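You operate a simulated robot arm through the tools that you are given. There is no shell and no other tool. Be economical: measure what you need, move in short steps, check, and stop when the job is done.

Carry out the task below with a simulated robot arm. There is one attempt and no reset: what you move stays moved.

TASK
Grease the tracks of both runners with the yellow brush.
Fine: lift the lid off the grease tin first; afterwards stand the brush in its pot and press the lid on. The runners stay in their rest and the blue brush in its own pot.

It is judged by the outcome, as a careful person would: the job done as asked, and still so three seconds after it is handed in. It fails if anything else is knocked over, pushed out of place, dropped, spilled or broken. Lids that push on must go on centred and level and be pressed home; caps that screw on are set level and turned clockwise until they are tight.

THE ROBOT
A 6-joint arm with a two-finger parallel gripper, fixed in place. Base frame: the origin is at the foot of the arm, x ahead of it, y to its left, z up; the work surface is at about z = 84.4. Units: cm, degrees, N and s.
With the tool pointing down near the work surface it reaches from about 24 to 64 cm from the base axis. Its first joint turns from -66.0 to 66.0 degrees. Payload 2.7 kg.
The TCP is the grasp point between the finger pads, 2.3 cm short of the fingertips. In the tool frame z runs along the fingers and y along their closing line. Largest opening 9.4 cm; finger width 3.8, thickness 1; the body of the gripper, 5.4 by 9.6 cm, starts 3.9 cm behind the TCP.
Orientation is that of the tool frame in the base frame, as [roll, pitch, yaw] about the fixed x, y, z axes, in that order (R = Rz(yaw) Ry(pitch) Rx(roll)). With the fingers straight down and closing along the base's y, the tool's x points along the base's -x, its y along +y and its z along -z.

THE INTERFACE
- The arm moves only by the tool step_arm. Its argument "commands" is a list of rows, each an object of numbers (a shift or turn left out is 0, a gripper value left out holds the last): "tx", "ty", "tz": the shift along the base's x, y, z in cm; "rx", "ry", "rz": the turn, a rotation vector about the base's x, y, z in degrees; "hand": the closure, from 0 (fully open) to 1 (shut). In form: [{"tx": .., "ty": .., "tz": .., "rx": .., "ry": .., "rz": .., "hand": ..}, ...]. A call has 1 to 8 rows; each row is the pose to reach, as a shift and turn from the pose commanded when the call began. Each row takes 0.2 s and may step no farther than 5 cm and 8.6 degrees from the row before; otherwise, or with a gripper value out of range, the whole call is refused. A pose out of reach is approached as far as the arm can. The call stops where the force on the tool passes 40 N (or 10 N more than at its start, if that is more) or the arm is blocked; 0.2 s more then pass. Each finger travels about 4.5 cm/s and halts on what it meets, pressing with about 30 N; the grip force reading is that of the motor and also rises with nothing between the fingers. The clock runs only during rows and for 0.2 s after the last one: add rows that repeat a pose to give the fingers time. The reply holds the time, the measured pose of the TCP, the force on the tool along the base axes, the opening and the grip force, in the units named above and with some noise.
- Cameras (640 x 400 px; columns grow to the right, rows downward): "scene" is fixed at [3.99, -41.14, 140.99]; the picture's right is [0.98, -0.22, 0.00], its down [-0.11, -0.50, -0.86] and it looks along [0.19, 0.84, -0.52] (base axes); focal length 366 px, centre (320, 200). "wrist" rides on the gripper at [8.6, 1.6, -7.5] in the tool frame; the picture's right is [-0.18, 0.98, 0.00], its down [-0.58, -0.11, -0.81] and it looks along [-0.79, -0.15, 0.59] (tool axes); focal length 243 px, centre (320, 200). There is no depth. A picture from a camera that has moved, and an enlarged one, comes with that camera's place and axes in the base frame and with its lens.
- capture(camera): a new picture of that camera. It takes no simulated time.
- zoom(camera, box): a new picture of the part [left, top, right, bottom] of that camera's present view, enlarged. It takes no simulated time.
- finish_job(): hands the job in; it is judged then, once.

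Go step by step. Nothing tells you positions but the pictures and the camera data: compare them with the known pose of the tool, close in by small moves and look again before you grip or let go. The budget is 120 turns and 64 pictures, counting those below and the enlarged ones. Unless the task says otherwise, let go and move clear before handing in, and close with one line.

The tools are called after "Request:" as a command line: name --argument value ..., lists and objects as JSON in quotes. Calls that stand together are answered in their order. step_arm: Moves the arm, as the interface text tells. Its arguments: {"type":"object","properties":{"commands":{"type":"array"}},"required":["commands"]} The other tools are called the same way: capture (camera) takes a picture; zoom (camera, box) takes an enlarged picture of a part of a camera's view; finish_job () hands the job in.

At the start:

```text
time_s: 0.0
ee_pos: [40.39, 20.1, 114.99]
tcp_rot: [-180.0, 0.0, 180.0]
contact_force: [-0.5, 0.6, -0.4]
width: 9.4
grasp_force: 0.0
```

scene: 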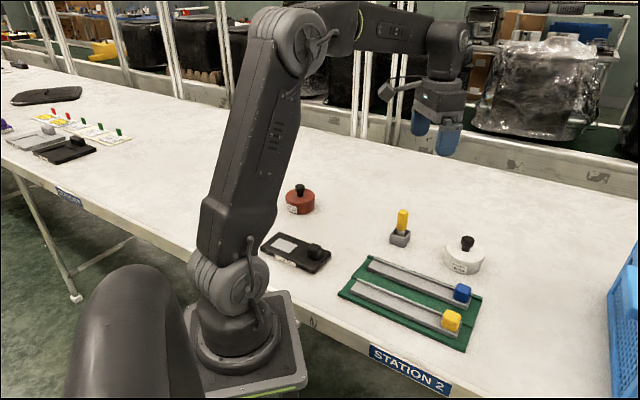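
wrist: 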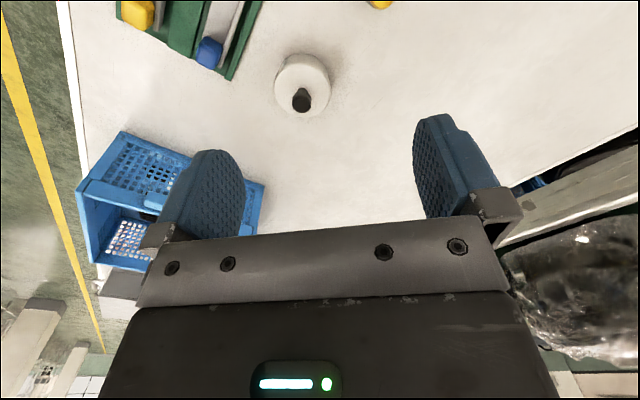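

I see two runners in a green rest, a white tin and a red tin each with a black knob, and a yellow brush in a grey pot. I'll enlarge the picture to tell which is which.

Request:
zoom --camera "scene" --box '[320, 190, 500, 360]'

Request:
zoom --camera "scene" --box '[240, 170, 420, 282]'

Request:
zoom --camera "scene" --box '[0, 60, 180, 172]'

```text
2.35 times, centred on (410, 275) of scene
camera zoom: at [3.99, -41.14, 140.99], right [0.98, -0.22, 0.0], down [-0.11, -0.5, -0.86], along [0.19, 0.84, -0.52], focal length 862 px, centre (108, 24)
```

zoom: 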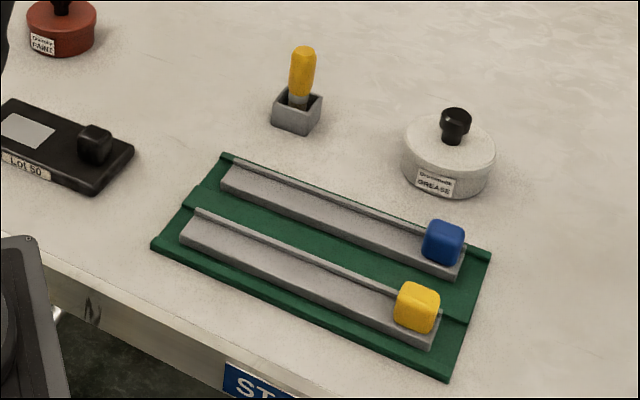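

```text
3.56 times, centred on (330, 226) of scene
camera zoom: at [3.99, -41.14, 140.99], right [0.98, -0.22, 0.0], down [-0.11, -0.5, -0.86], along [0.19, 0.84, -0.52], focal length 1302 px, centre (284, 108)
```

zoom: 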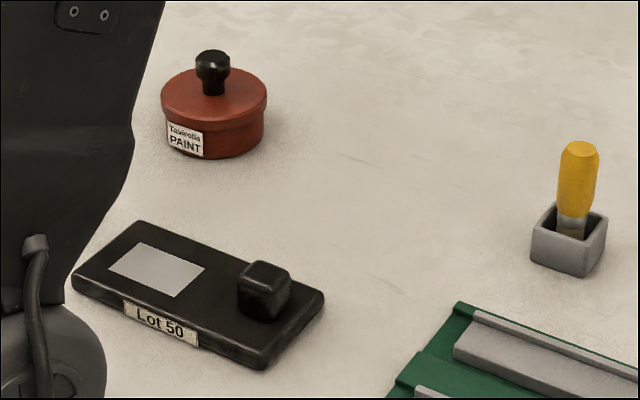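

```text
3.56 times, centred on (90, 116) of scene
camera zoom: at [3.99, -41.14, 140.99], right [0.98, -0.22, 0.0], down [-0.11, -0.5, -0.86], along [0.19, 0.84, -0.52], focal length 1302 px, centre (1138, 499)
```

zoom: 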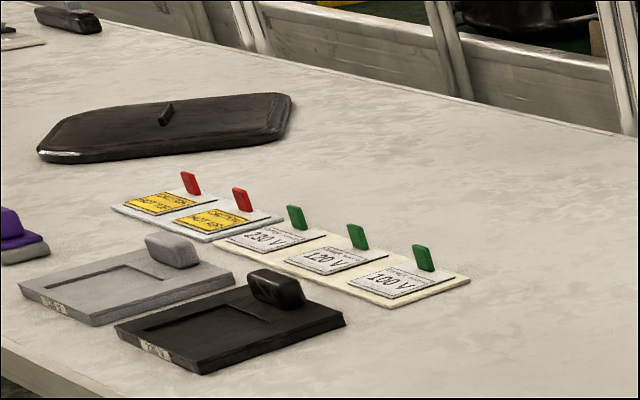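

The white tin with the black knob is the grease, near (51, 16). The yellow brush stands in its pot near (40, 26), and the rest lies turned about -44°. I can't see the blue brush, so I'll move to a survey pose looking along the rest.

Request:
step_arm --commands '[{"tx": -2, "ty": 1, "rz": -8}, {"tx": -4, "ty": 2, "tz": -1, "rz": -16}, {"tx": -6, "ty": 3, "tz": -2, "rz": -24}, {"tx": -8, "ty": 4, "tz": -3, "rz": -32}, {"tx": -10, "ty": 5, "tz": -4, "rz": -40}, {"tx": -11, "ty": 6, "tz": -5, "rz": -44}]'

Request:
capture --camera "wrist"

Request:
capture --camera "scene"

```text
time_s: 1.4
ee_pos: [29.54, 26.05, 109.9]
tcp_rot: [180.0, -0.1, 135.9]
contact_force: [0.6, -0.7, 0.0]
width: 9.4
grasp_force: 0.1
```

```text
58 pictures are left
camera wrist: at [24.39, 33.16, 117.31], right [0.82, 0.58, 0.0], down [0.34, -0.48, 0.81], along [0.47, -0.66, -0.59], focal length 243 px, centre (320, 200)
```

wrist: 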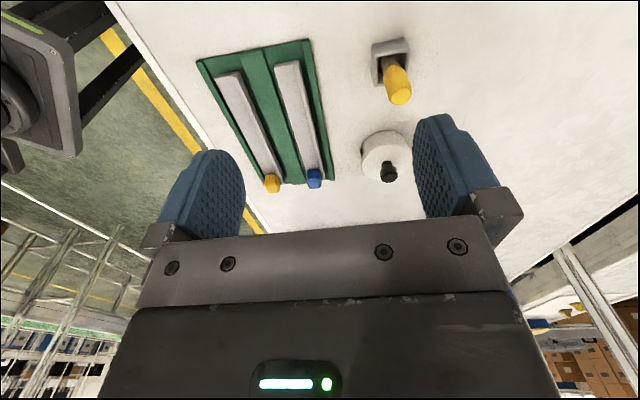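

```text
57 pictures are left
```

scene: 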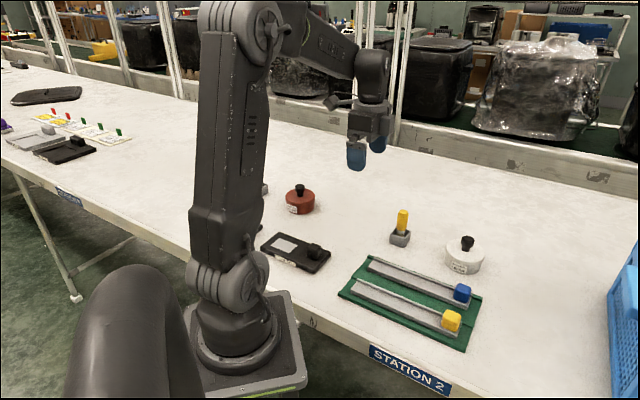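

The wrist view shows the rest, the tin and the pot clearly. I'll enlarge it to see the tracks.

Request:
zoom --camera "wrist" --box '[190, 25, 430, 200]'

```text
2.29 times, centred on (310, 112) of wrist
camera zoom: at [24.39, 33.16, 117.31], right [0.82, 0.58, 0.0], down [0.34, -0.48, 0.81], along [0.47, -0.66, -0.59], focal length 555 px, centre (343, 400)
```

zoom: 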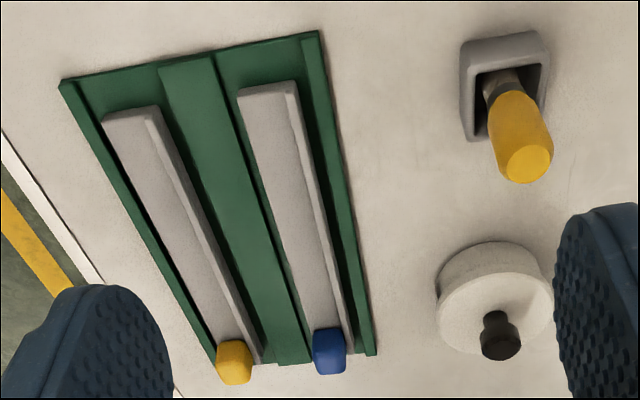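

The tin knob is near (51, 15.9) with its top at about z 91. I'll move to above it.

Request:
step_arm --commands '[{"tx": 4, "ty": -2, "tz": -1}, {"tx": 8, "ty": -4, "tz": -2}, {"tx": 12, "ty": -6, "tz": -4}, {"tx": 16, "ty": -8, "tz": -6}, {"tx": 19, "ty": -9.3, "tz": -8}, {"tx": 21.5, "ty": -10.1, "tz": -10}]'

Request:
capture --camera "wrist"

Request:
zoom --camera "scene" --box '[380, 130, 540, 290]'

```text
time_s: 2.8
ee_pos: [51.0, 15.93, 99.95]
tcp_rot: [-180.0, 0.0, 136.0]
contact_force: [-0.9, 0.3, 0.3]
width: 9.42
grasp_force: 0.1
```

```text
55 pictures are left
camera wrist: at [45.87, 23.03, 107.29], right [0.81, 0.58, 0.0], down [0.34, -0.48, 0.81], along [0.47, -0.66, -0.59], focal length 243 px, centre (320, 200)
```

wrist: 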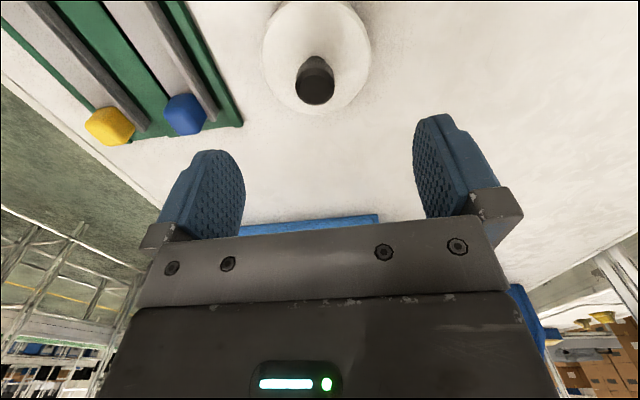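

```text
2.50 times, centred on (460, 210) of scene
camera zoom: at [3.99, -41.14, 140.99], right [0.98, -0.22, 0.0], down [-0.11, -0.5, -0.86], along [0.19, 0.84, -0.52], focal length 916 px, centre (-30, 175)
```

zoom: 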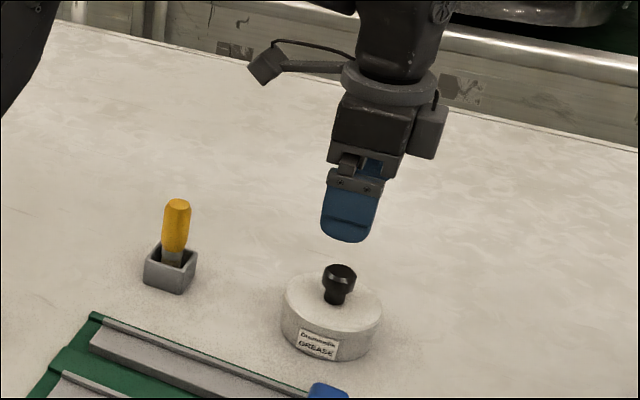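

The two views put the knob at about (50.85, 15.65) with its top at z 91.6. I'll descend part way and check.

Request:
step_arm --commands '[{"tx": -0.1, "ty": -0.2, "tz": -3}, {"tx": -0.15, "ty": -0.3, "tz": -5.5}]'

Request:
capture --camera "wrist"

Request:
zoom --camera "scene" --box '[420, 170, 520, 290]'

```text
time_s: 3.4
ee_pos: [50.96, 15.73, 94.5]
tcp_rot: [180.0, 0.1, 136.0]
contact_force: [1.1, 0.3, 0.4]
width: 9.41
grasp_force: 0.0
```

```text
53 pictures are left
camera wrist: at [45.72, 22.73, 101.82], right [0.81, 0.58, 0.0], down [0.34, -0.48, 0.81], along [0.47, -0.66, -0.59], focal length 243 px, centre (320, 200)
```

wrist: 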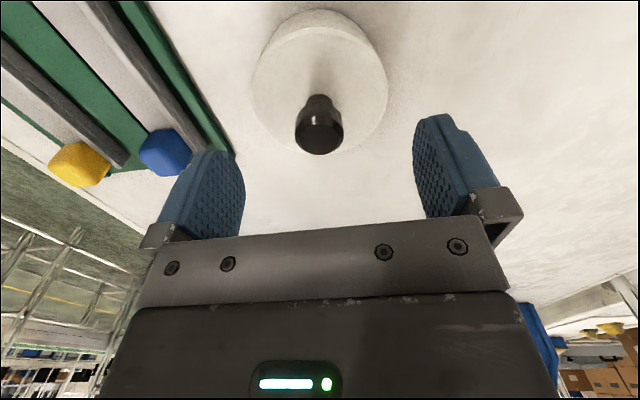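

```text
3.33 times, centred on (470, 230) of scene
camera zoom: at [3.99, -41.14, 140.99], right [0.98, -0.22, 0.0], down [-0.11, -0.5, -0.86], along [0.19, 0.84, -0.52], focal length 1221 px, centre (-180, 100)
```

zoom: 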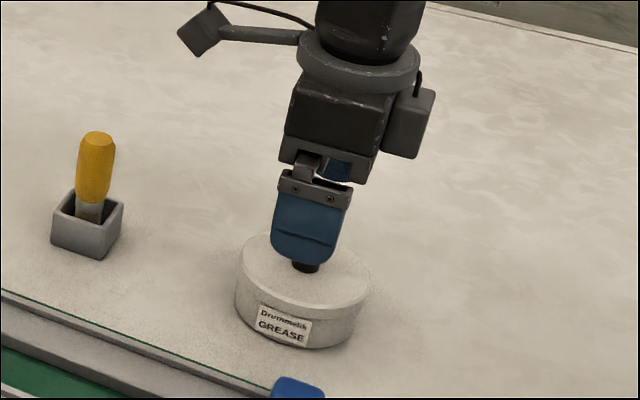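

The knob is centred between the fingers. I'll descend to knob height and close.

Request:
step_arm --commands '[{"tx": -0.2, "ty": 0.2, "tz": -1.8}, {"tx": -0.2, "ty": 0.2, "tz": -3.4}]'

Request:
capture --camera "wrist"

Request:
zoom --camera "scene" --box '[420, 170, 520, 290]'

```text
time_s: 4.0
ee_pos: [50.57, 15.82, 91.0]
tcp_rot: [179.9, -0.1, 136.0]
contact_force: [0.1, 0.7, 0.6]
width: 9.4
grasp_force: 0.0
```

```text
51 pictures are left
camera wrist: at [45.47, 22.97, 98.35], right [0.82, 0.58, 0.0], down [0.34, -0.48, 0.81], along [0.47, -0.66, -0.59], focal length 243 px, centre (320, 200)
```

wrist: 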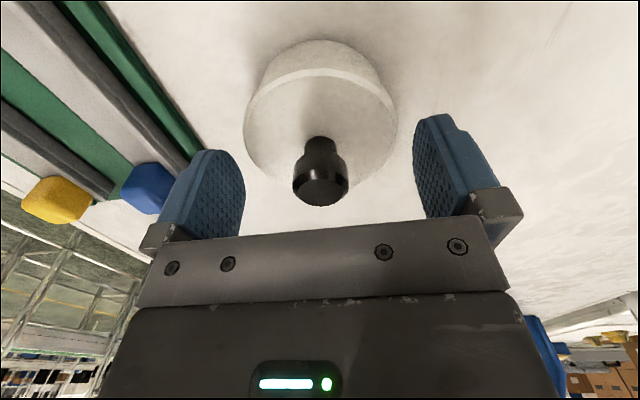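

```text
3.33 times, centred on (470, 230) of scene
camera zoom: at [3.99, -41.14, 140.99], right [0.98, -0.22, 0.0], down [-0.11, -0.5, -0.86], along [0.19, 0.84, -0.52], focal length 1221 px, centre (-180, 100)
```

zoom: 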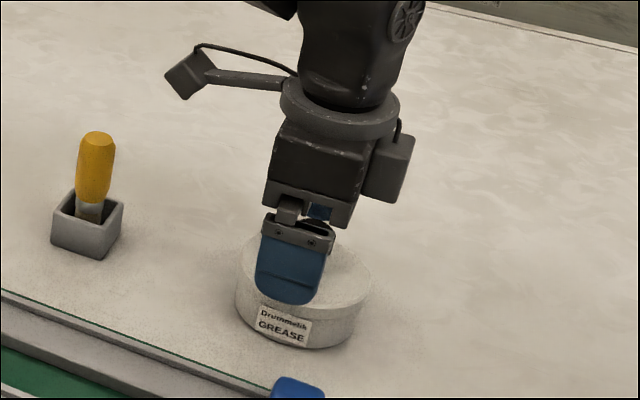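

The knob sits between the pads with no contact. I'll close on it.

Request:
step_arm --commands '[{"hand": 0.5}, {"hand": 0.8}, {"hand": 1}, {"hand": 1}, {"hand": 1}, {"hand": 1}]'

Request:
capture --camera "wrist"

```text
time_s: 5.4
ee_pos: [50.65, 15.94, 91.1]
tcp_rot: [-179.9, -0.1, 136.0]
contact_force: [-0.2, 0.7, 0.2]
width: 2.64
grasp_force: 30.4
```

```text
49 pictures are left
camera wrist: at [45.47, 22.97, 98.39], right [0.81, 0.58, 0.0], down [0.34, -0.48, 0.81], along [0.47, -0.66, -0.59], focal length 243 px, centre (320, 200)
```

wrist: 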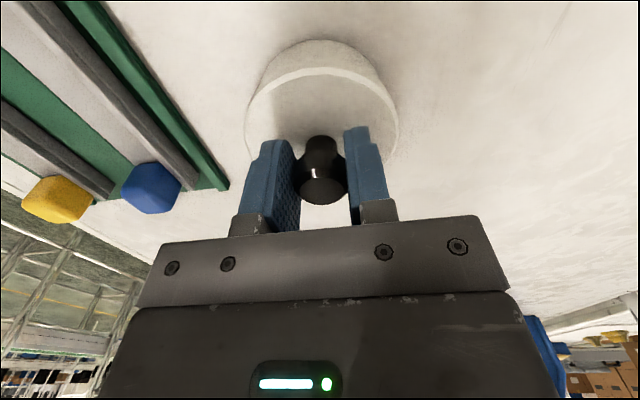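

The knob is gripped at 2.64 cm wide. I'll lift slowly straight up.

Request:
step_arm --commands '[{"tz": 0.4}, {"tz": 0.8}, {"tz": 1.4}, {"tz": 2.5}, {"tz": 4}]'

Request:
capture --camera "wrist"

Request:
zoom --camera "scene" --box '[420, 170, 520, 290]'

```text
time_s: 6.6
ee_pos: [50.86, 15.93, 95.15]
tcp_rot: [-179.9, 0.0, 136.0]
contact_force: [-0.3, 0.6, 0.9]
width: 2.67
grasp_force: 30.4
```

```text
48 pictures are left
camera wrist: at [45.56, 23.07, 102.44], right [0.81, 0.58, 0.0], down [0.34, -0.48, 0.81], along [0.47, -0.66, -0.59], focal length 243 px, centre (320, 200)
```

wrist: 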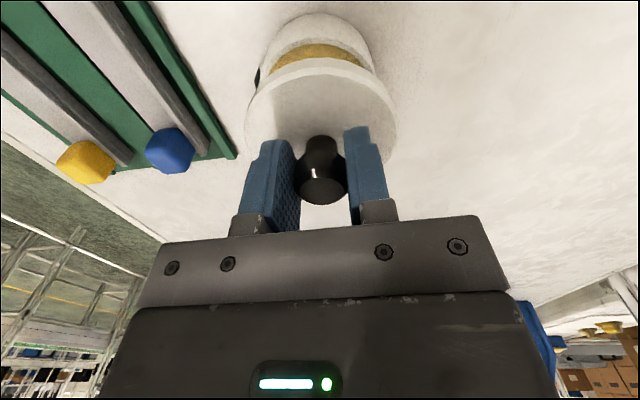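

```text
3.33 times, centred on (470, 230) of scene
camera zoom: at [3.99, -41.14, 140.99], right [0.98, -0.22, 0.0], down [-0.11, -0.5, -0.86], along [0.19, 0.84, -0.52], focal length 1221 px, centre (-180, 100)
```

zoom: 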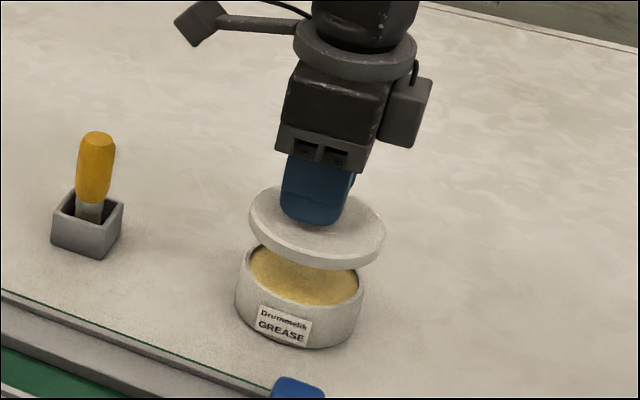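

The lid is off and held level. I'll carry it to clear table space near (51.5, 29.5).

Request:
step_arm --commands '[{"tz": 2}, {"ty": 3, "tz": 3}, {"tx": 0.3, "ty": 7, "tz": 3}, {"tx": 0.6, "ty": 11, "tz": 2}, {"tx": 0.8, "ty": 13.6, "tz": -1}, {"tx": 0.8, "ty": 13.6, "tz": -4}, {"tx": 0.8, "ty": 13.6, "tz": -5}]'

Request:
zoom --camera "scene" --box '[380, 150, 520, 290]'

```text
time_s: 8.2
ee_pos: [51.35, 29.41, 89.97]
tcp_rot: [-180.0, 0.0, 136.0]
contact_force: [0.7, -0.1, -0.1]
width: 2.65
grasp_force: 30.0
```

```text
2.86 times, centred on (450, 220) of scene
camera zoom: at [3.99, -41.14, 140.99], right [0.98, -0.22, 0.0], down [-0.11, -0.5, -0.86], along [0.19, 0.84, -0.52], focal length 1046 px, centre (-51, 143)
```

zoom: 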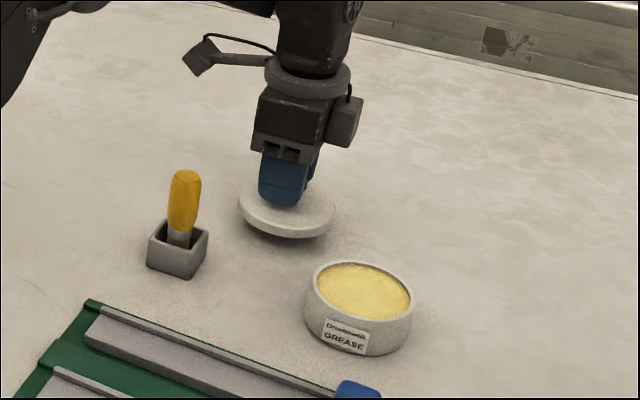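

The lid is about 1 cm above the table. I'll lower it in small steps to feel for contact.

Request:
step_arm --commands '[{"tz": -0.3}, {"tz": -0.6}, {"tz": -0.9}]'

```text
time_s: 9.0
ee_pos: [51.35, 29.57, 89.13]
tcp_rot: [179.9, 0.0, 135.9]
contact_force: [0.2, 0.5, 0.1]
width: 2.66
grasp_force: 29.5
```

Request:
step_arm --commands '[{"tz": -0.15}, {"tz": -0.3}]'

Request:
zoom --camera "scene" --box '[400, 170, 480, 230]'

```text
time_s: 9.6
ee_pos: [51.5, 29.65, 88.85]
tcp_rot: [-180.0, 0.0, 136.0]
contact_force: [0.0, -0.1, -1.1]
width: 2.66
grasp_force: 30.1
```

```text
6.67 times, centred on (440, 200) of scene
camera zoom: at [3.99, -41.14, 140.99], right [0.98, -0.22, 0.0], down [-0.11, -0.5, -0.86], along [0.19, 0.84, -0.52], focal length 2441 px, centre (-480, 200)
```

zoom: 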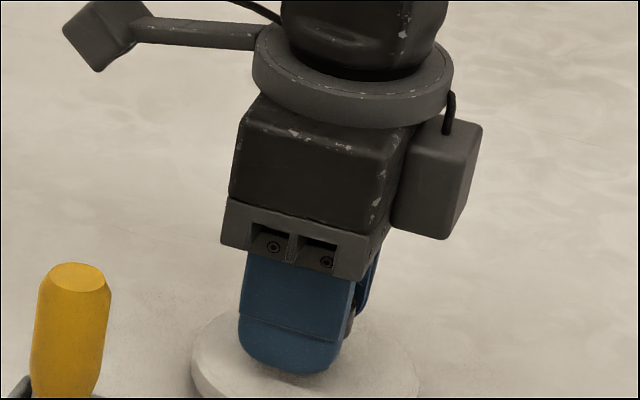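

I feel no contact yet, so I'll keep lowering in small steps.

Request:
step_arm --commands '[{"tz": -0.15}, {"tz": -0.3}]'

Request:
zoom --camera "scene" --box '[400, 180, 480, 240]'

```text
time_s: 10.2
ee_pos: [51.35, 29.46, 88.58]
tcp_rot: [-180.0, 0.0, 136.0]
contact_force: [0.9, -0.4, -0.5]
width: 2.67
grasp_force: 29.9
```

```text
6.67 times, centred on (440, 210) of scene
camera zoom: at [3.99, -41.14, 140.99], right [0.98, -0.22, 0.0], down [-0.11, -0.5, -0.86], along [0.19, 0.84, -0.52], focal length 2441 px, centre (-480, 133)
```

zoom: 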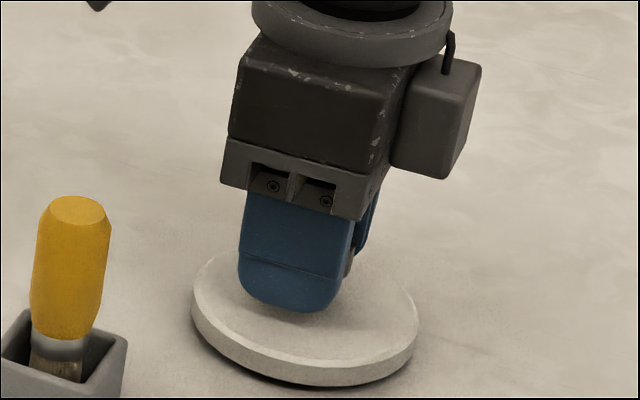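

A small shadow gap remains. I'll lower further until it touches.

Request:
step_arm --commands '[{"tz": -0.1}, {"tz": -0.2}, {"tz": -0.3}]'

```text
time_s: 11.0
ee_pos: [51.46, 29.59, 88.35]
tcp_rot: [-180.0, 0.0, 136.0]
contact_force: [-0.5, 0.7, 0.7]
width: 2.65
grasp_force: 30.5
```

Request:
step_arm --commands '[{"tz": -0.1}, {"tz": -0.2}]'

Request:
zoom --camera "scene" --box '[400, 180, 480, 240]'

```text
time_s: 11.6
ee_pos: [51.45, 29.48, 88.24]
tcp_rot: [-180.0, 0.0, 136.1]
contact_force: [0.2, -0.1, -0.7]
width: 2.65
grasp_force: 29.8
```

```text
6.67 times, centred on (440, 210) of scene
camera zoom: at [3.99, -41.14, 140.99], right [0.98, -0.22, 0.0], down [-0.11, -0.5, -0.86], along [0.19, 0.84, -0.52], focal length 2441 px, centre (-480, 133)
```

zoom: 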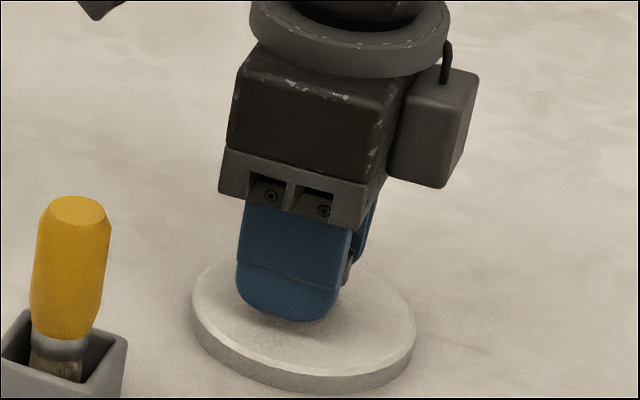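

Request:
step_arm --commands '[{"tz": -0.1}, {"tz": -0.2}]'

```text
time_s: 12.2
ee_pos: [51.4, 29.53, 88.01]
tcp_rot: [-180.0, 0.0, 136.0]
contact_force: [0.0, 0.1, -1.0]
width: 2.68
grasp_force: 29.9
```

Request:
step_arm --commands '[{"tz": -0.1}, {"tz": -0.2}]'

Request:
zoom --camera "scene" --box '[400, 180, 480, 240]'

```text
time_s: 12.8
ee_pos: [51.37, 29.58, 87.74]
tcp_rot: [-179.9, 0.0, 135.9]
contact_force: [-1.2, -0.4, -0.4]
width: 2.64
grasp_force: 29.6
```

```text
6.67 times, centred on (440, 210) of scene
camera zoom: at [3.99, -41.14, 140.99], right [0.98, -0.22, 0.0], down [-0.11, -0.5, -0.86], along [0.19, 0.84, -0.52], focal length 2441 px, centre (-480, 133)
```

zoom: 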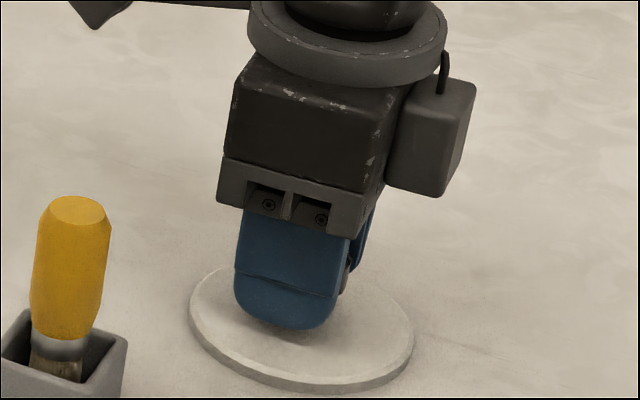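

The lid rim looks thinner and the force stays at zero, so it is sinking into the table surface without a reading. I'll raise it back to where it just touched and look.

Request:
step_arm --commands '[{"tz": 0.35}, {"tz": 0.7}]'

Request:
zoom --camera "scene" --box '[410, 200, 470, 245]'

```text
time_s: 13.4
ee_pos: [51.47, 29.55, 88.37]
tcp_rot: [180.0, 0.0, 135.9]
contact_force: [0.8, -0.6, -0.3]
width: 2.66
grasp_force: 29.8
```

```text
8.89 times, centred on (440, 222) of scene
camera zoom: at [3.99, -41.14, 140.99], right [0.98, -0.22, 0.0], down [-0.11, -0.5, -0.86], along [0.19, 0.84, -0.52], focal length 3255 px, centre (-747, 0)
```

zoom: 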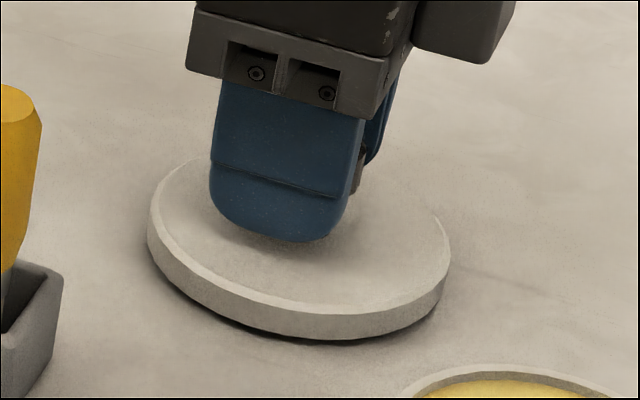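

It is now about 1 mm above the table. I'll lower it slightly and open.

Request:
step_arm --commands '[{"tz": -0.12}, {"tz": -0.12, "hand": 0.6}, {"tz": -0.12, "hand": 0.3}, {"tz": -0.12, "hand": 0.0}, {"tz": -0.12, "hand": 0}, {"tz": -0.12, "hand": 0}]'

Request:
zoom --camera "scene" --box '[410, 200, 470, 245]'

```text
time_s: 14.8
ee_pos: [51.42, 29.47, 88.27]
tcp_rot: [180.0, 0.0, 135.9]
contact_force: [0.5, -0.3, -0.3]
width: 9.42
grasp_force: 0.1
```

```text
8.89 times, centred on (440, 222) of scene
camera zoom: at [3.99, -41.14, 140.99], right [0.98, -0.22, 0.0], down [-0.11, -0.5, -0.86], along [0.19, 0.84, -0.52], focal length 3255 px, centre (-747, 0)
```

zoom: 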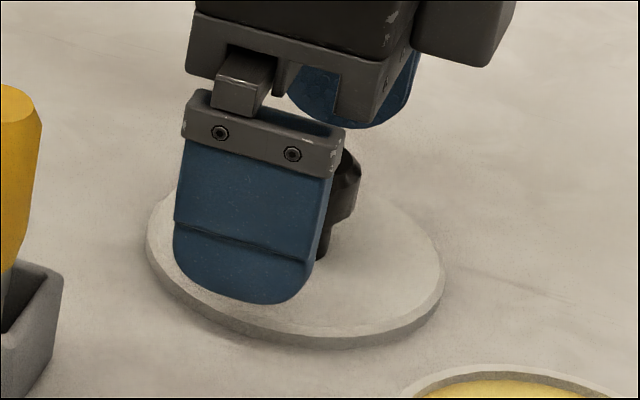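

The lid lies flat with its knob up. I'll rise and go above the brush pot.

Request:
step_arm --commands '[{"tz": 4}, {"tz": 8}, {"tz": 12}, {"tx": -4, "ty": -1, "tz": 13}, {"tx": -8, "ty": -2, "tz": 13}, {"tx": -11.7, "ty": -3.0, "tz": 13}]'

Request:
capture --camera "wrist"

Request:
zoom --camera "scene" --box '[350, 140, 470, 260]'

```text
time_s: 16.2
ee_pos: [39.81, 26.69, 101.31]
tcp_rot: [179.9, -0.1, 136.0]
contact_force: [-0.4, 0.3, -0.2]
width: 9.37
grasp_force: 0.0
```

```text
39 pictures are left
camera wrist: at [34.57, 33.67, 108.62], right [0.82, 0.58, 0.0], down [0.34, -0.48, 0.81], along [0.47, -0.66, -0.59], focal length 243 px, centre (320, 200)
```

wrist: 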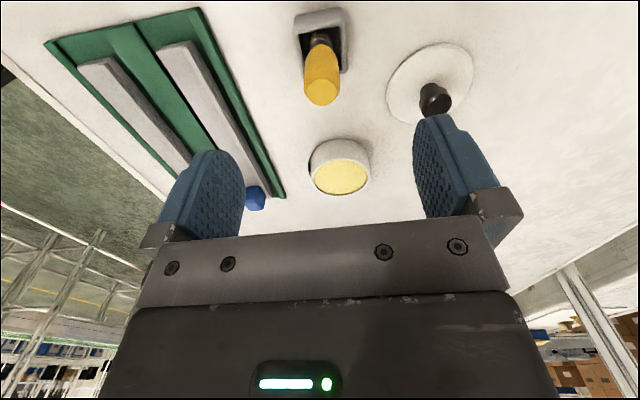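

```text
3.33 times, centred on (410, 200) of scene
camera zoom: at [3.99, -41.14, 140.99], right [0.98, -0.22, 0.0], down [-0.11, -0.5, -0.86], along [0.19, 0.84, -0.52], focal length 1221 px, centre (20, 200)
```

zoom: 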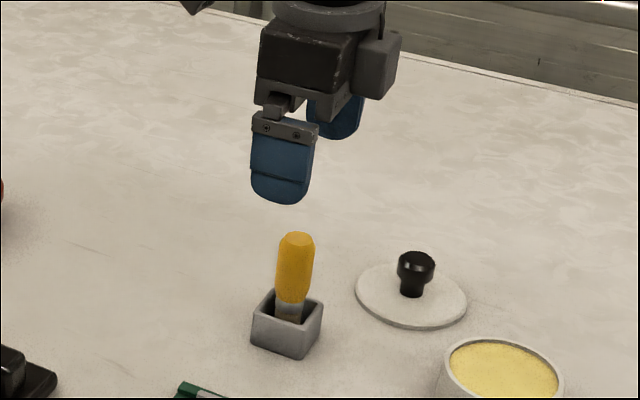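

The brush is upright at (39.65, 26.5) with its top at z 93.5, centred between the fingers. I'll descend to grip the handle.

Request:
step_arm --commands '[{"tx": -0.05, "ty": -0.05, "tz": -4}, {"tx": -0.05, "ty": -0.05, "tz": -7}, {"tx": -0.05, "ty": -0.05, "tz": -9}, {"tx": -0.05, "ty": -0.05, "tz": -10}]'

Request:
capture --camera "wrist"

```text
time_s: 17.2
ee_pos: [39.71, 26.64, 91.23]
tcp_rot: [180.0, -0.1, 136.0]
contact_force: [-0.1, 0.3, -0.4]
width: 9.4
grasp_force: 0.1
```

```text
37 pictures are left
camera wrist: at [34.51, 33.62, 98.54], right [0.81, 0.58, 0.0], down [0.34, -0.48, 0.81], along [0.47, -0.66, -0.59], focal length 243 px, centre (320, 200)
```

wrist: 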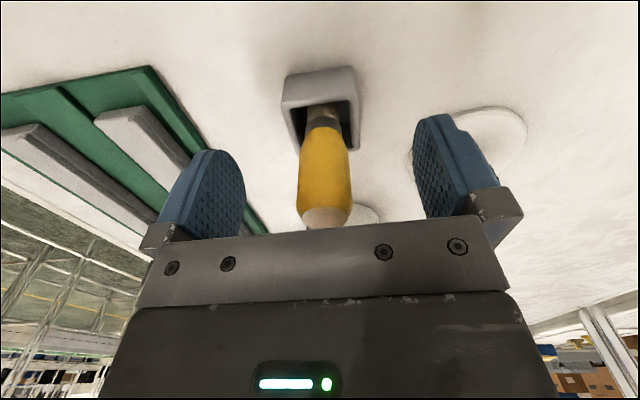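

The handle is between the pads. I'll close on it.

Request:
step_arm --commands '[{"hand": 0.4}, {"hand": 0.7}, {"hand": 1}, {"hand": 1}, {"hand": 1}, {"hand": 1}]'

Request:
step_arm --commands '[{"tz": 1}, {"tz": 3}, {"tz": 6}, {"tz": 9}]'

Request:
capture --camera "wrist"

Request:
zoom --camera "scene" --box '[350, 140, 470, 260]'

```text
time_s: 18.6
ee_pos: [39.64, 26.66, 91.13]
tcp_rot: [-180.0, -0.1, 136.0]
contact_force: [0.6, -0.8, -0.1]
width: 2.48
grasp_force: 30.4
```

```text
time_s: 19.6
ee_pos: [39.77, 26.58, 100.42]
tcp_rot: [-180.0, 0.0, 136.0]
contact_force: [-0.6, 0.1, -0.7]
width: 2.5
grasp_force: 29.9
```

```text
36 pictures are left
camera wrist: at [34.57, 33.58, 107.7], right [0.82, 0.58, 0.0], down [0.34, -0.48, 0.81], along [0.47, -0.66, -0.59], focal length 243 px, centre (320, 200)
```

wrist: 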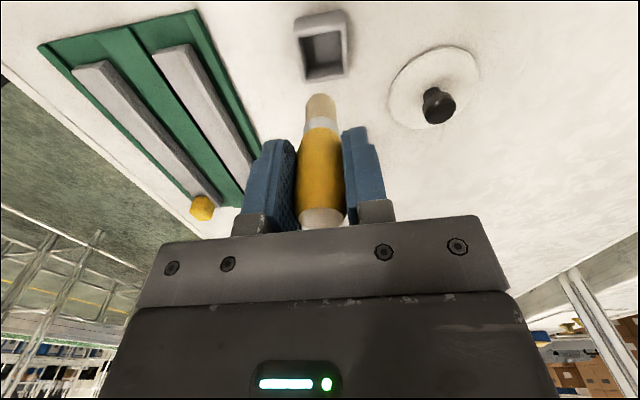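

```text
3.33 times, centred on (410, 200) of scene
camera zoom: at [3.99, -41.14, 140.99], right [0.98, -0.22, 0.0], down [-0.11, -0.5, -0.86], along [0.19, 0.84, -0.52], focal length 1221 px, centre (20, 200)
```

zoom: 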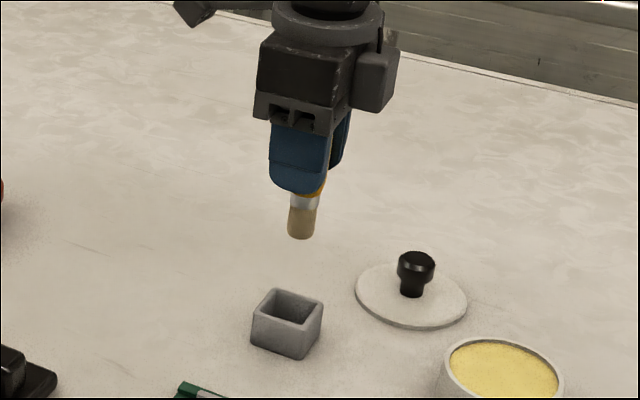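

The brush is held upright, with the bristle tip about 6.8 cm below the TCP. I'll move above the grease tin.

Request:
step_arm --commands '[{"tx": 3, "ty": -3}, {"tx": 6, "ty": -6}, {"tx": 9, "ty": -9}, {"tx": 10.95, "ty": -10.7, "tz": -2.4}]'

Request:
capture --camera "wrist"

Request:
zoom --camera "scene" --box '[410, 180, 510, 280]'

```text
time_s: 20.6
ee_pos: [50.87, 15.79, 98.12]
tcp_rot: [179.9, -0.1, 136.2]
contact_force: [-0.6, -0.1, -0.8]
width: 2.47
grasp_force: 30.1
```

```text
34 pictures are left
camera wrist: at [45.68, 22.71, 105.38], right [0.81, 0.58, 0.0], down [0.34, -0.48, 0.81], along [0.47, -0.66, -0.59], focal length 243 px, centre (320, 200)
```

wrist: 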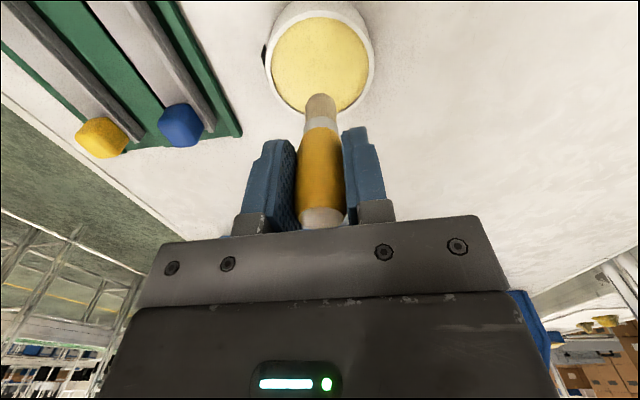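

```text
4.00 times, centred on (460, 230) of scene
camera zoom: at [3.99, -41.14, 140.99], right [0.98, -0.22, 0.0], down [-0.11, -0.5, -0.86], along [0.19, 0.84, -0.52], focal length 1465 px, centre (-240, 80)
```

zoom: 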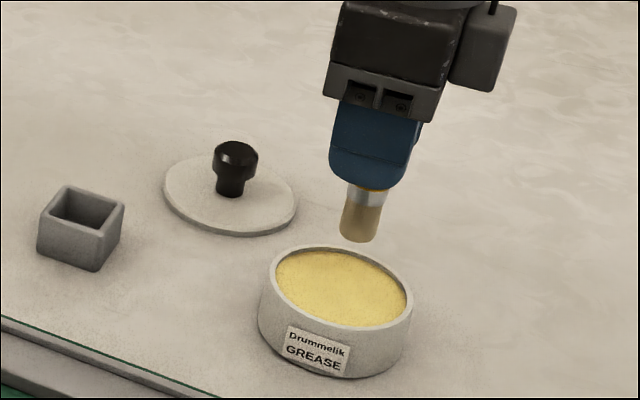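

Grease surface is at about z 87.3 and the tip at about 91.2. I'll dip roughly 0.7 cm and swirl slightly.

Request:
step_arm --commands '[{"tz": -2}, {"tz": -3.5}, {"tz": -4.4}, {"tz": -4.5, "tx": 0.5}, {"tz": -4.5, "tx": -0.5}]'

Request:
zoom --camera "scene" --box '[410, 180, 510, 280]'

```text
time_s: 21.8
ee_pos: [50.31, 15.85, 93.43]
tcp_rot: [179.4, 0.4, 136.0]
contact_force: [9.0, 0.2, 21.1]
width: 2.45
grasp_force: 29.8
```

```text
4.00 times, centred on (460, 230) of scene
camera zoom: at [3.98, -41.15, 140.99], right [0.98, -0.22, 0.0], down [-0.11, -0.5, -0.86], along [0.19, 0.84, -0.52], focal length 1465 px, centre (-240, 80)
```

zoom: 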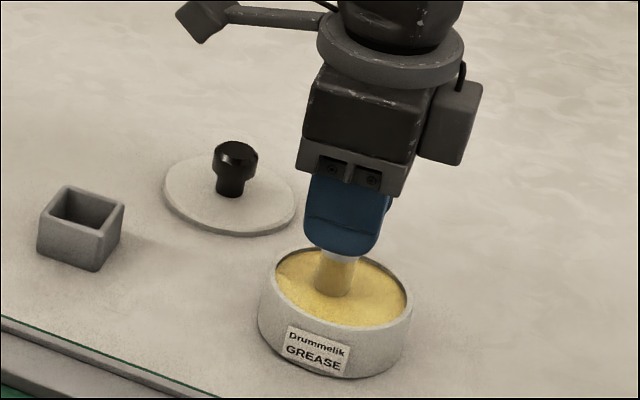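

The brush met the grease with 21 N, so it is dipped. I'll lift out and look at the bristles.

Request:
step_arm --commands '[{"tx": 0.3, "tz": 0.6}, {"tx": 0.5, "tz": 2}, {"tx": 0.5, "tz": 4.6}]'

Request:
zoom --camera "scene" --box '[410, 180, 510, 280]'

Request:
capture --camera "wrist"

```text
time_s: 22.6
ee_pos: [50.59, 15.67, 97.96]
tcp_rot: [-179.8, 0.0, 136.0]
contact_force: [0.4, -0.1, 0.5]
width: 2.49
grasp_force: 30.1
```

```text
4.00 times, centred on (460, 230) of scene
camera zoom: at [3.99, -41.14, 140.99], right [0.98, -0.22, 0.0], down [-0.11, -0.5, -0.86], along [0.19, 0.84, -0.52], focal length 1465 px, centre (-240, 80)
```

zoom: 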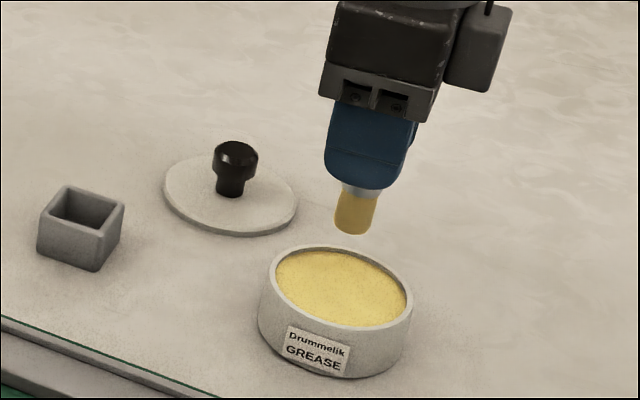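

```text
30 pictures are left
camera wrist: at [45.49, 22.79, 105.35], right [0.81, 0.58, 0.0], down [0.34, -0.48, 0.81], along [0.47, -0.66, -0.59], focal length 243 px, centre (320, 200)
```

wrist: 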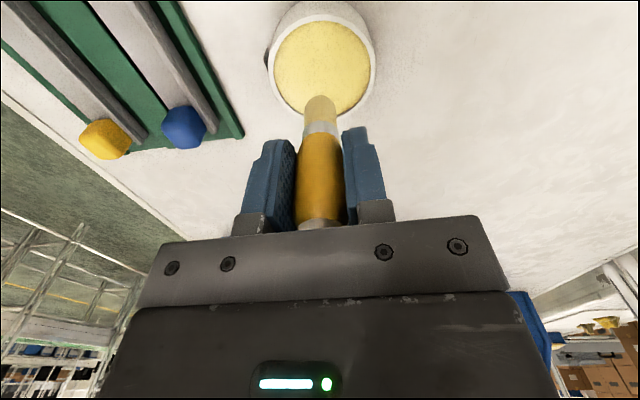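

The bristles are loaded with grease and the brush has slid up slightly, so the tip is about 6.4 cm below the TCP. I'll move above the near end of the blue-knob runner.

Request:
step_arm --commands '[{"tx": -4, "ty": 0.5}, {"tx": -8, "ty": 1}, {"tx": -12, "ty": 1.5}, {"tx": -16, "ty": 2}, {"tx": -20, "ty": 2.3}, {"tx": -20.8, "ty": 2.4, "tz": -3}]'

Request:
capture --camera "wrist"

Request:
zoom --camera "scene" --box '[320, 210, 480, 340]'

```text
time_s: 24.0
ee_pos: [29.68, 18.32, 95.13]
tcp_rot: [-180.0, -0.1, 136.0]
contact_force: [0.2, -0.7, 0.1]
width: 2.46
grasp_force: 30.2
```

```text
29 pictures are left
camera wrist: at [24.54, 25.32, 102.45], right [0.82, 0.58, 0.0], down [0.34, -0.48, 0.81], along [0.47, -0.66, -0.59], focal length 243 px, centre (320, 200)
```

wrist: 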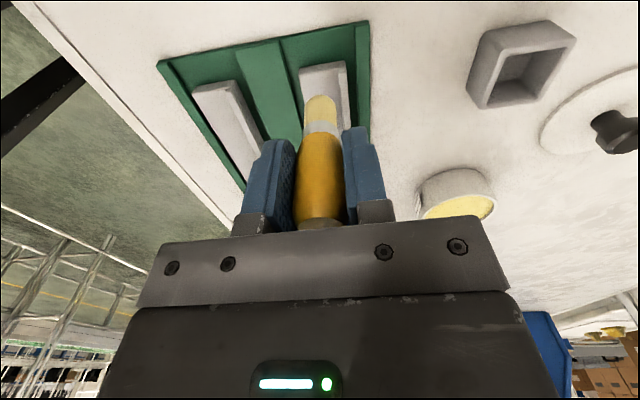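

```text
3.08 times, centred on (400, 275) of scene
camera zoom: at [3.98, -41.15, 140.99], right [0.98, -0.22, 0.0], down [-0.11, -0.5, -0.86], along [0.19, 0.84, -0.52], focal length 1127 px, centre (74, -31)
```

zoom: 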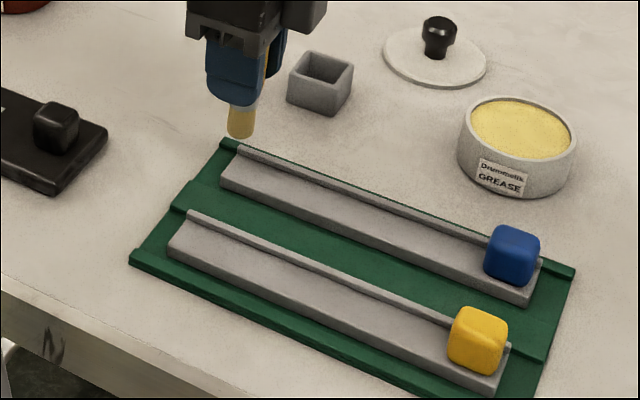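

Request:
zoom --camera "wrist" --box '[180, 30, 380, 155]'

```text
3.20 times, centred on (280, 92) of wrist
camera zoom: at [24.54, 25.32, 102.45], right [0.82, 0.58, 0.0], down [0.34, -0.48, 0.81], along [0.47, -0.66, -0.59], focal length 776 px, centre (448, 544)
```

zoom: 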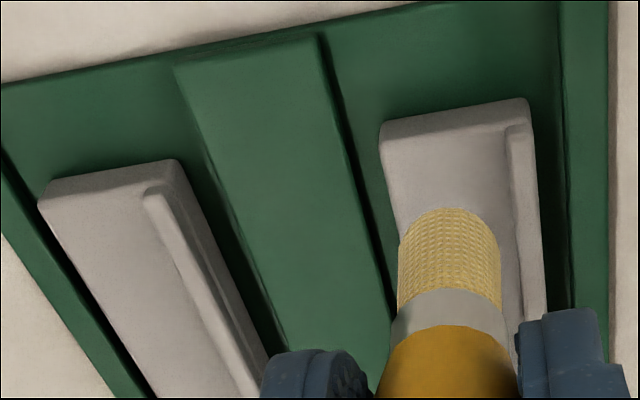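

The flat of the blue-knob runner is centred on a line through (29.4, 18.45) heading -44°, about 2.7 cm wide. I'll go to the start point and lower until the bristles touch.

Request:
step_arm --commands '[{"tx": 0.25, "ty": -0.35, "tz": -1.5}, {"tx": 0.25, "ty": -0.35, "tz": -2.5}, {"tx": 0.25, "ty": -0.35, "tz": -2.8}, {"tx": 0.25, "ty": -0.35, "tz": -3.0}]'

Request:
zoom --camera "scene" --box '[340, 220, 420, 290]'

```text
time_s: 25.0
ee_pos: [30.01, 17.97, 92.07]
tcp_rot: [180.0, 0.0, 136.0]
contact_force: [0.0, 0.7, -0.4]
width: 2.49
grasp_force: 29.9
```

```text
5.71 times, centred on (380, 255) of scene
camera zoom: at [3.99, -41.14, 140.99], right [0.98, -0.22, 0.0], down [-0.11, -0.5, -0.86], along [0.19, 0.84, -0.52], focal length 2092 px, centre (-23, -114)
```

zoom: 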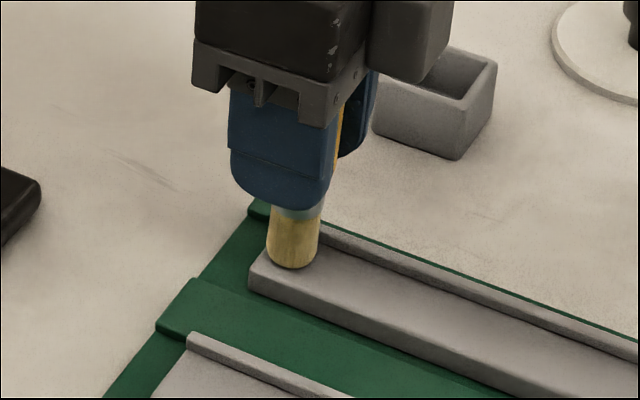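

Request:
step_arm --commands '[{"tz": -0.15}, {"tz": -0.3}]'

```text
time_s: 25.6
ee_pos: [30.09, 17.95, 91.85]
tcp_rot: [179.9, 0.0, 136.0]
contact_force: [-7.5, -3.4, 24.1]
width: 2.47
grasp_force: 29.6
```

The bristles touch firmly at 24 N. I'll ease off a little and begin the stroke with a light touch.

Request:
step_arm --commands '[{"tz": 0.1}, {"tz": 0.18}]'

```text
time_s: 26.2
ee_pos: [30.16, 17.91, 91.84]
tcp_rot: [-180.0, 0.0, 136.0]
contact_force: [-2.3, -0.1, 9.1]
width: 2.46
grasp_force: 30.3
```

Request:
step_arm --commands '[{"tz": 0.05}, {"tx": 0.72, "ty": -0.69, "tz": 0.05}, {"tx": 1.44, "ty": -1.39, "tz": 0.05}]'

Request:
zoom --camera "scene" --box '[340, 220, 420, 290]'

```text
time_s: 27.0
ee_pos: [31.5, 16.62, 91.94]
tcp_rot: [-179.9, 0.1, 135.9]
contact_force: [0.9, -0.1, -0.7]
width: 2.47
grasp_force: 30.0
```

```text
5.71 times, centred on (380, 255) of scene
camera zoom: at [3.99, -41.14, 140.99], right [0.98, -0.22, 0.0], down [-0.11, -0.5, -0.86], along [0.19, 0.84, -0.52], focal length 2092 px, centre (-23, -114)
```

zoom: 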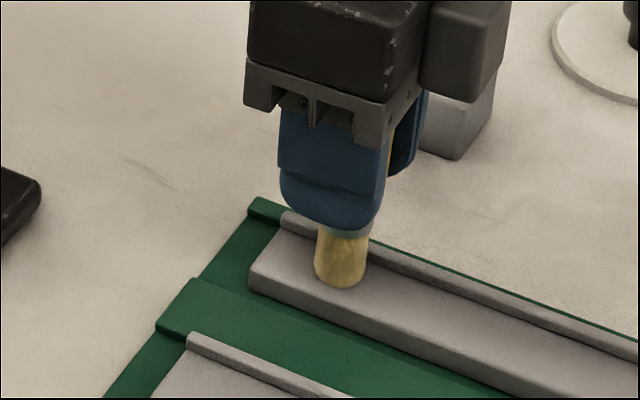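

Contact was lost and I see no streak. I'll lower a little and stroke back toward the start under moderate pressure.

Request:
step_arm --commands '[{"tz": -0.14}, {"tx": -0.72, "ty": 0.69, "tz": -0.14}, {"tx": -1.44, "ty": 1.39, "tz": -0.14}]'

Request:
step_arm --commands '[{"tx": 0.72, "ty": -0.69}, {"tx": 1.44, "ty": -1.39}, {"tx": 2.16, "ty": -2.08}, {"tx": 2.88, "ty": -2.77}]'

Request:
zoom --camera "scene" --box '[340, 220, 420, 290]'

```text
time_s: 27.8
ee_pos: [30.1, 17.89, 91.96]
tcp_rot: [-180.0, 0.0, 135.9]
contact_force: [0.1, 0.6, -0.3]
width: 2.43
grasp_force: 30.3
```

```text
time_s: 28.8
ee_pos: [33.01, 15.15, 91.78]
tcp_rot: [179.9, -0.1, 136.0]
contact_force: [-1.0, 1.5, 5.1]
width: 2.46
grasp_force: 30.2
```

```text
5.71 times, centred on (380, 255) of scene
camera zoom: at [3.98, -41.14, 140.99], right [0.98, -0.22, 0.0], down [-0.11, -0.5, -0.86], along [0.19, 0.84, -0.52], focal length 2092 px, centre (-23, -114)
```

zoom: 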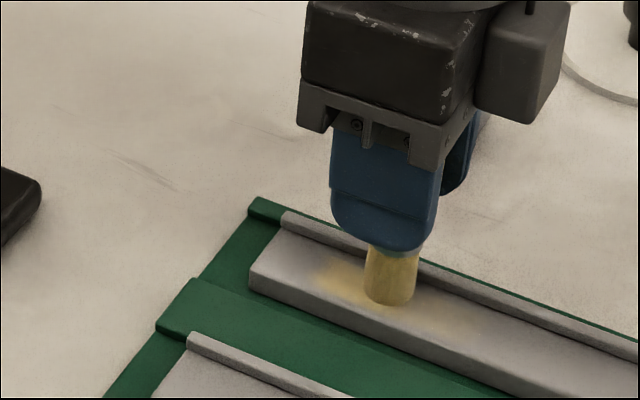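

Grease now shows on the runner. I'll continue the stroke toward the knob.

Request:
step_arm --commands '[{"tx": 0.72, "ty": -0.69, "tz": -0.03}, {"tx": 1.44, "ty": -1.39, "tz": -0.03}, {"tx": 2.16, "ty": -2.08, "tz": -0.03}, {"tx": 2.88, "ty": -2.77, "tz": -0.03}, {"tx": 3.6, "ty": -3.47, "tz": -0.03}, {"tx": 4.32, "ty": -4.16, "tz": -0.03}]'

Request:
step_arm --commands '[{"tx": 0.72, "ty": -0.69, "tz": -0.02}, {"tx": 1.44, "ty": -1.39, "tz": -0.02}, {"tx": 2.16, "ty": -2.08, "tz": -0.02}, {"tx": 2.88, "ty": -2.77, "tz": -0.02}, {"tx": 3.6, "ty": -3.47, "tz": -0.02}, {"tx": 4.2, "ty": -4.05, "tz": -0.02}]'

Request:
zoom --camera "scene" --box '[330, 230, 490, 340]'

```text
time_s: 30.2
ee_pos: [37.31, 10.9, 91.83]
tcp_rot: [179.8, 0.0, 136.0]
contact_force: [-1.9, 2.6, 4.7]
width: 2.48
grasp_force: 30.2
```

```text
time_s: 31.6
ee_pos: [41.4, 6.92, 91.74]
tcp_rot: [179.9, 0.0, 136.0]
contact_force: [-1.1, 2.8, 8.8]
width: 2.48
grasp_force: 30.4
```

```text
3.64 times, centred on (410, 285) of scene
camera zoom: at [3.97, -41.14, 140.99], right [0.98, -0.22, 0.0], down [-0.11, -0.5, -0.86], along [0.19, 0.84, -0.52], focal length 1332 px, centre (-7, -109)
```

zoom: 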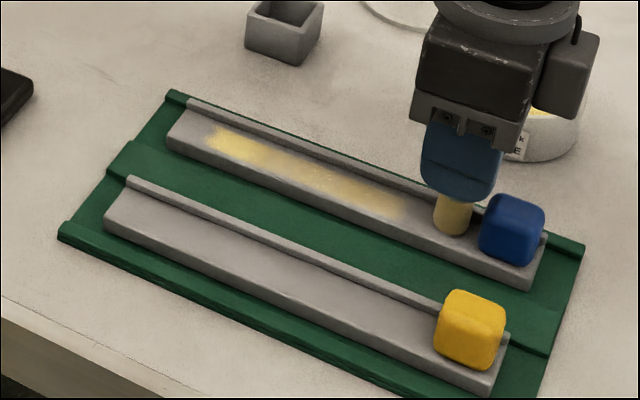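

The load ran out about halfway and the bristles are pale again, so the brush needs dipping again. I'll go back to the tin.

Request:
step_arm --commands '[{"tz": 2}, {"tz": 5.5}, {"tx": 3, "ty": 3, "tz": 6}, {"tx": 6, "ty": 6, "tz": 6}, {"tx": 9.2, "ty": 8.8, "tz": 5.5}, {"tx": 9.2, "ty": 8.8, "tz": 2.2}]'

Request:
step_arm --commands '[{"tz": -0.3}, {"tz": -0.5}, {"tz": -0.6}]'

```text
time_s: 33.0
ee_pos: [50.61, 15.78, 93.93]
tcp_rot: [-180.0, 0.0, 136.0]
contact_force: [0.3, 1.1, -1.2]
width: 2.53
grasp_force: 30.1
```

```text
time_s: 33.8
ee_pos: [50.57, 15.8, 93.38]
tcp_rot: [179.7, 0.1, 136.3]
contact_force: [-5.0, 0.5, 15.6]
width: 2.49
grasp_force: 29.8
```

Dipped again at 16 N. I'll lift, go to the knob end of the same track and stroke back.

Request:
step_arm --commands '[{"tz": 1.5}, {"tz": 4}, {"tx": -3, "ty": -3, "tz": 4}, {"tx": -6, "ty": -6, "tz": 4}, {"tx": -9.0, "ty": -9.07, "tz": 3}, {"tx": -9.0, "ty": -9.07, "tz": 0}, {"tx": -9.0, "ty": -9.07, "tz": -1.2}, {"tx": -9.0, "ty": -9.07, "tz": -1.6}]'

```text
time_s: 35.6
ee_pos: [41.6, 6.53, 91.75]
tcp_rot: [180.0, 0.0, 136.0]
contact_force: [-1.1, -0.3, 2.1]
width: 2.49
grasp_force: 29.8
```

Request:
step_arm --commands '[{"tz": -0.07}, {"tx": -0.72, "ty": 0.69, "tz": -0.07}, {"tx": -1.44, "ty": 1.39, "tz": -0.07}, {"tx": -2.16, "ty": 2.08, "tz": -0.07}, {"tx": -2.88, "ty": 2.77, "tz": -0.07}, {"tx": -3.6, "ty": 3.47, "tz": -0.07}, {"tx": -4.32, "ty": 4.16, "tz": -0.07}]'

Request:
zoom --camera "scene" --box '[330, 230, 490, 340]'

```text
time_s: 37.2
ee_pos: [37.38, 10.72, 91.7]
tcp_rot: [180.0, 0.1, 135.9]
contact_force: [6.1, -5.0, 15.1]
width: 2.49
grasp_force: 29.8
```

```text
3.64 times, centred on (410, 285) of scene
camera zoom: at [3.98, -41.16, 140.99], right [0.98, -0.22, 0.0], down [-0.11, -0.5, -0.86], along [0.19, 0.84, -0.52], focal length 1332 px, centre (-7, -109)
```

zoom: 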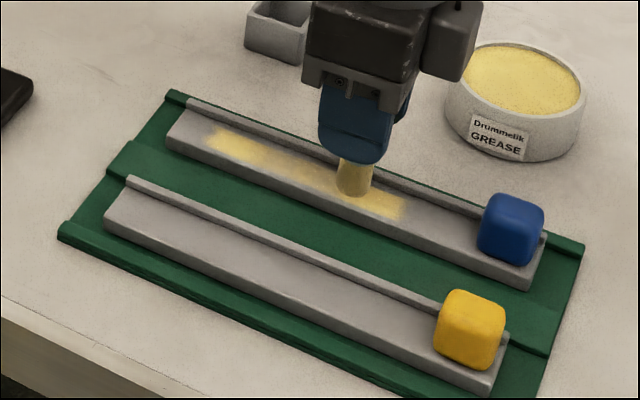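

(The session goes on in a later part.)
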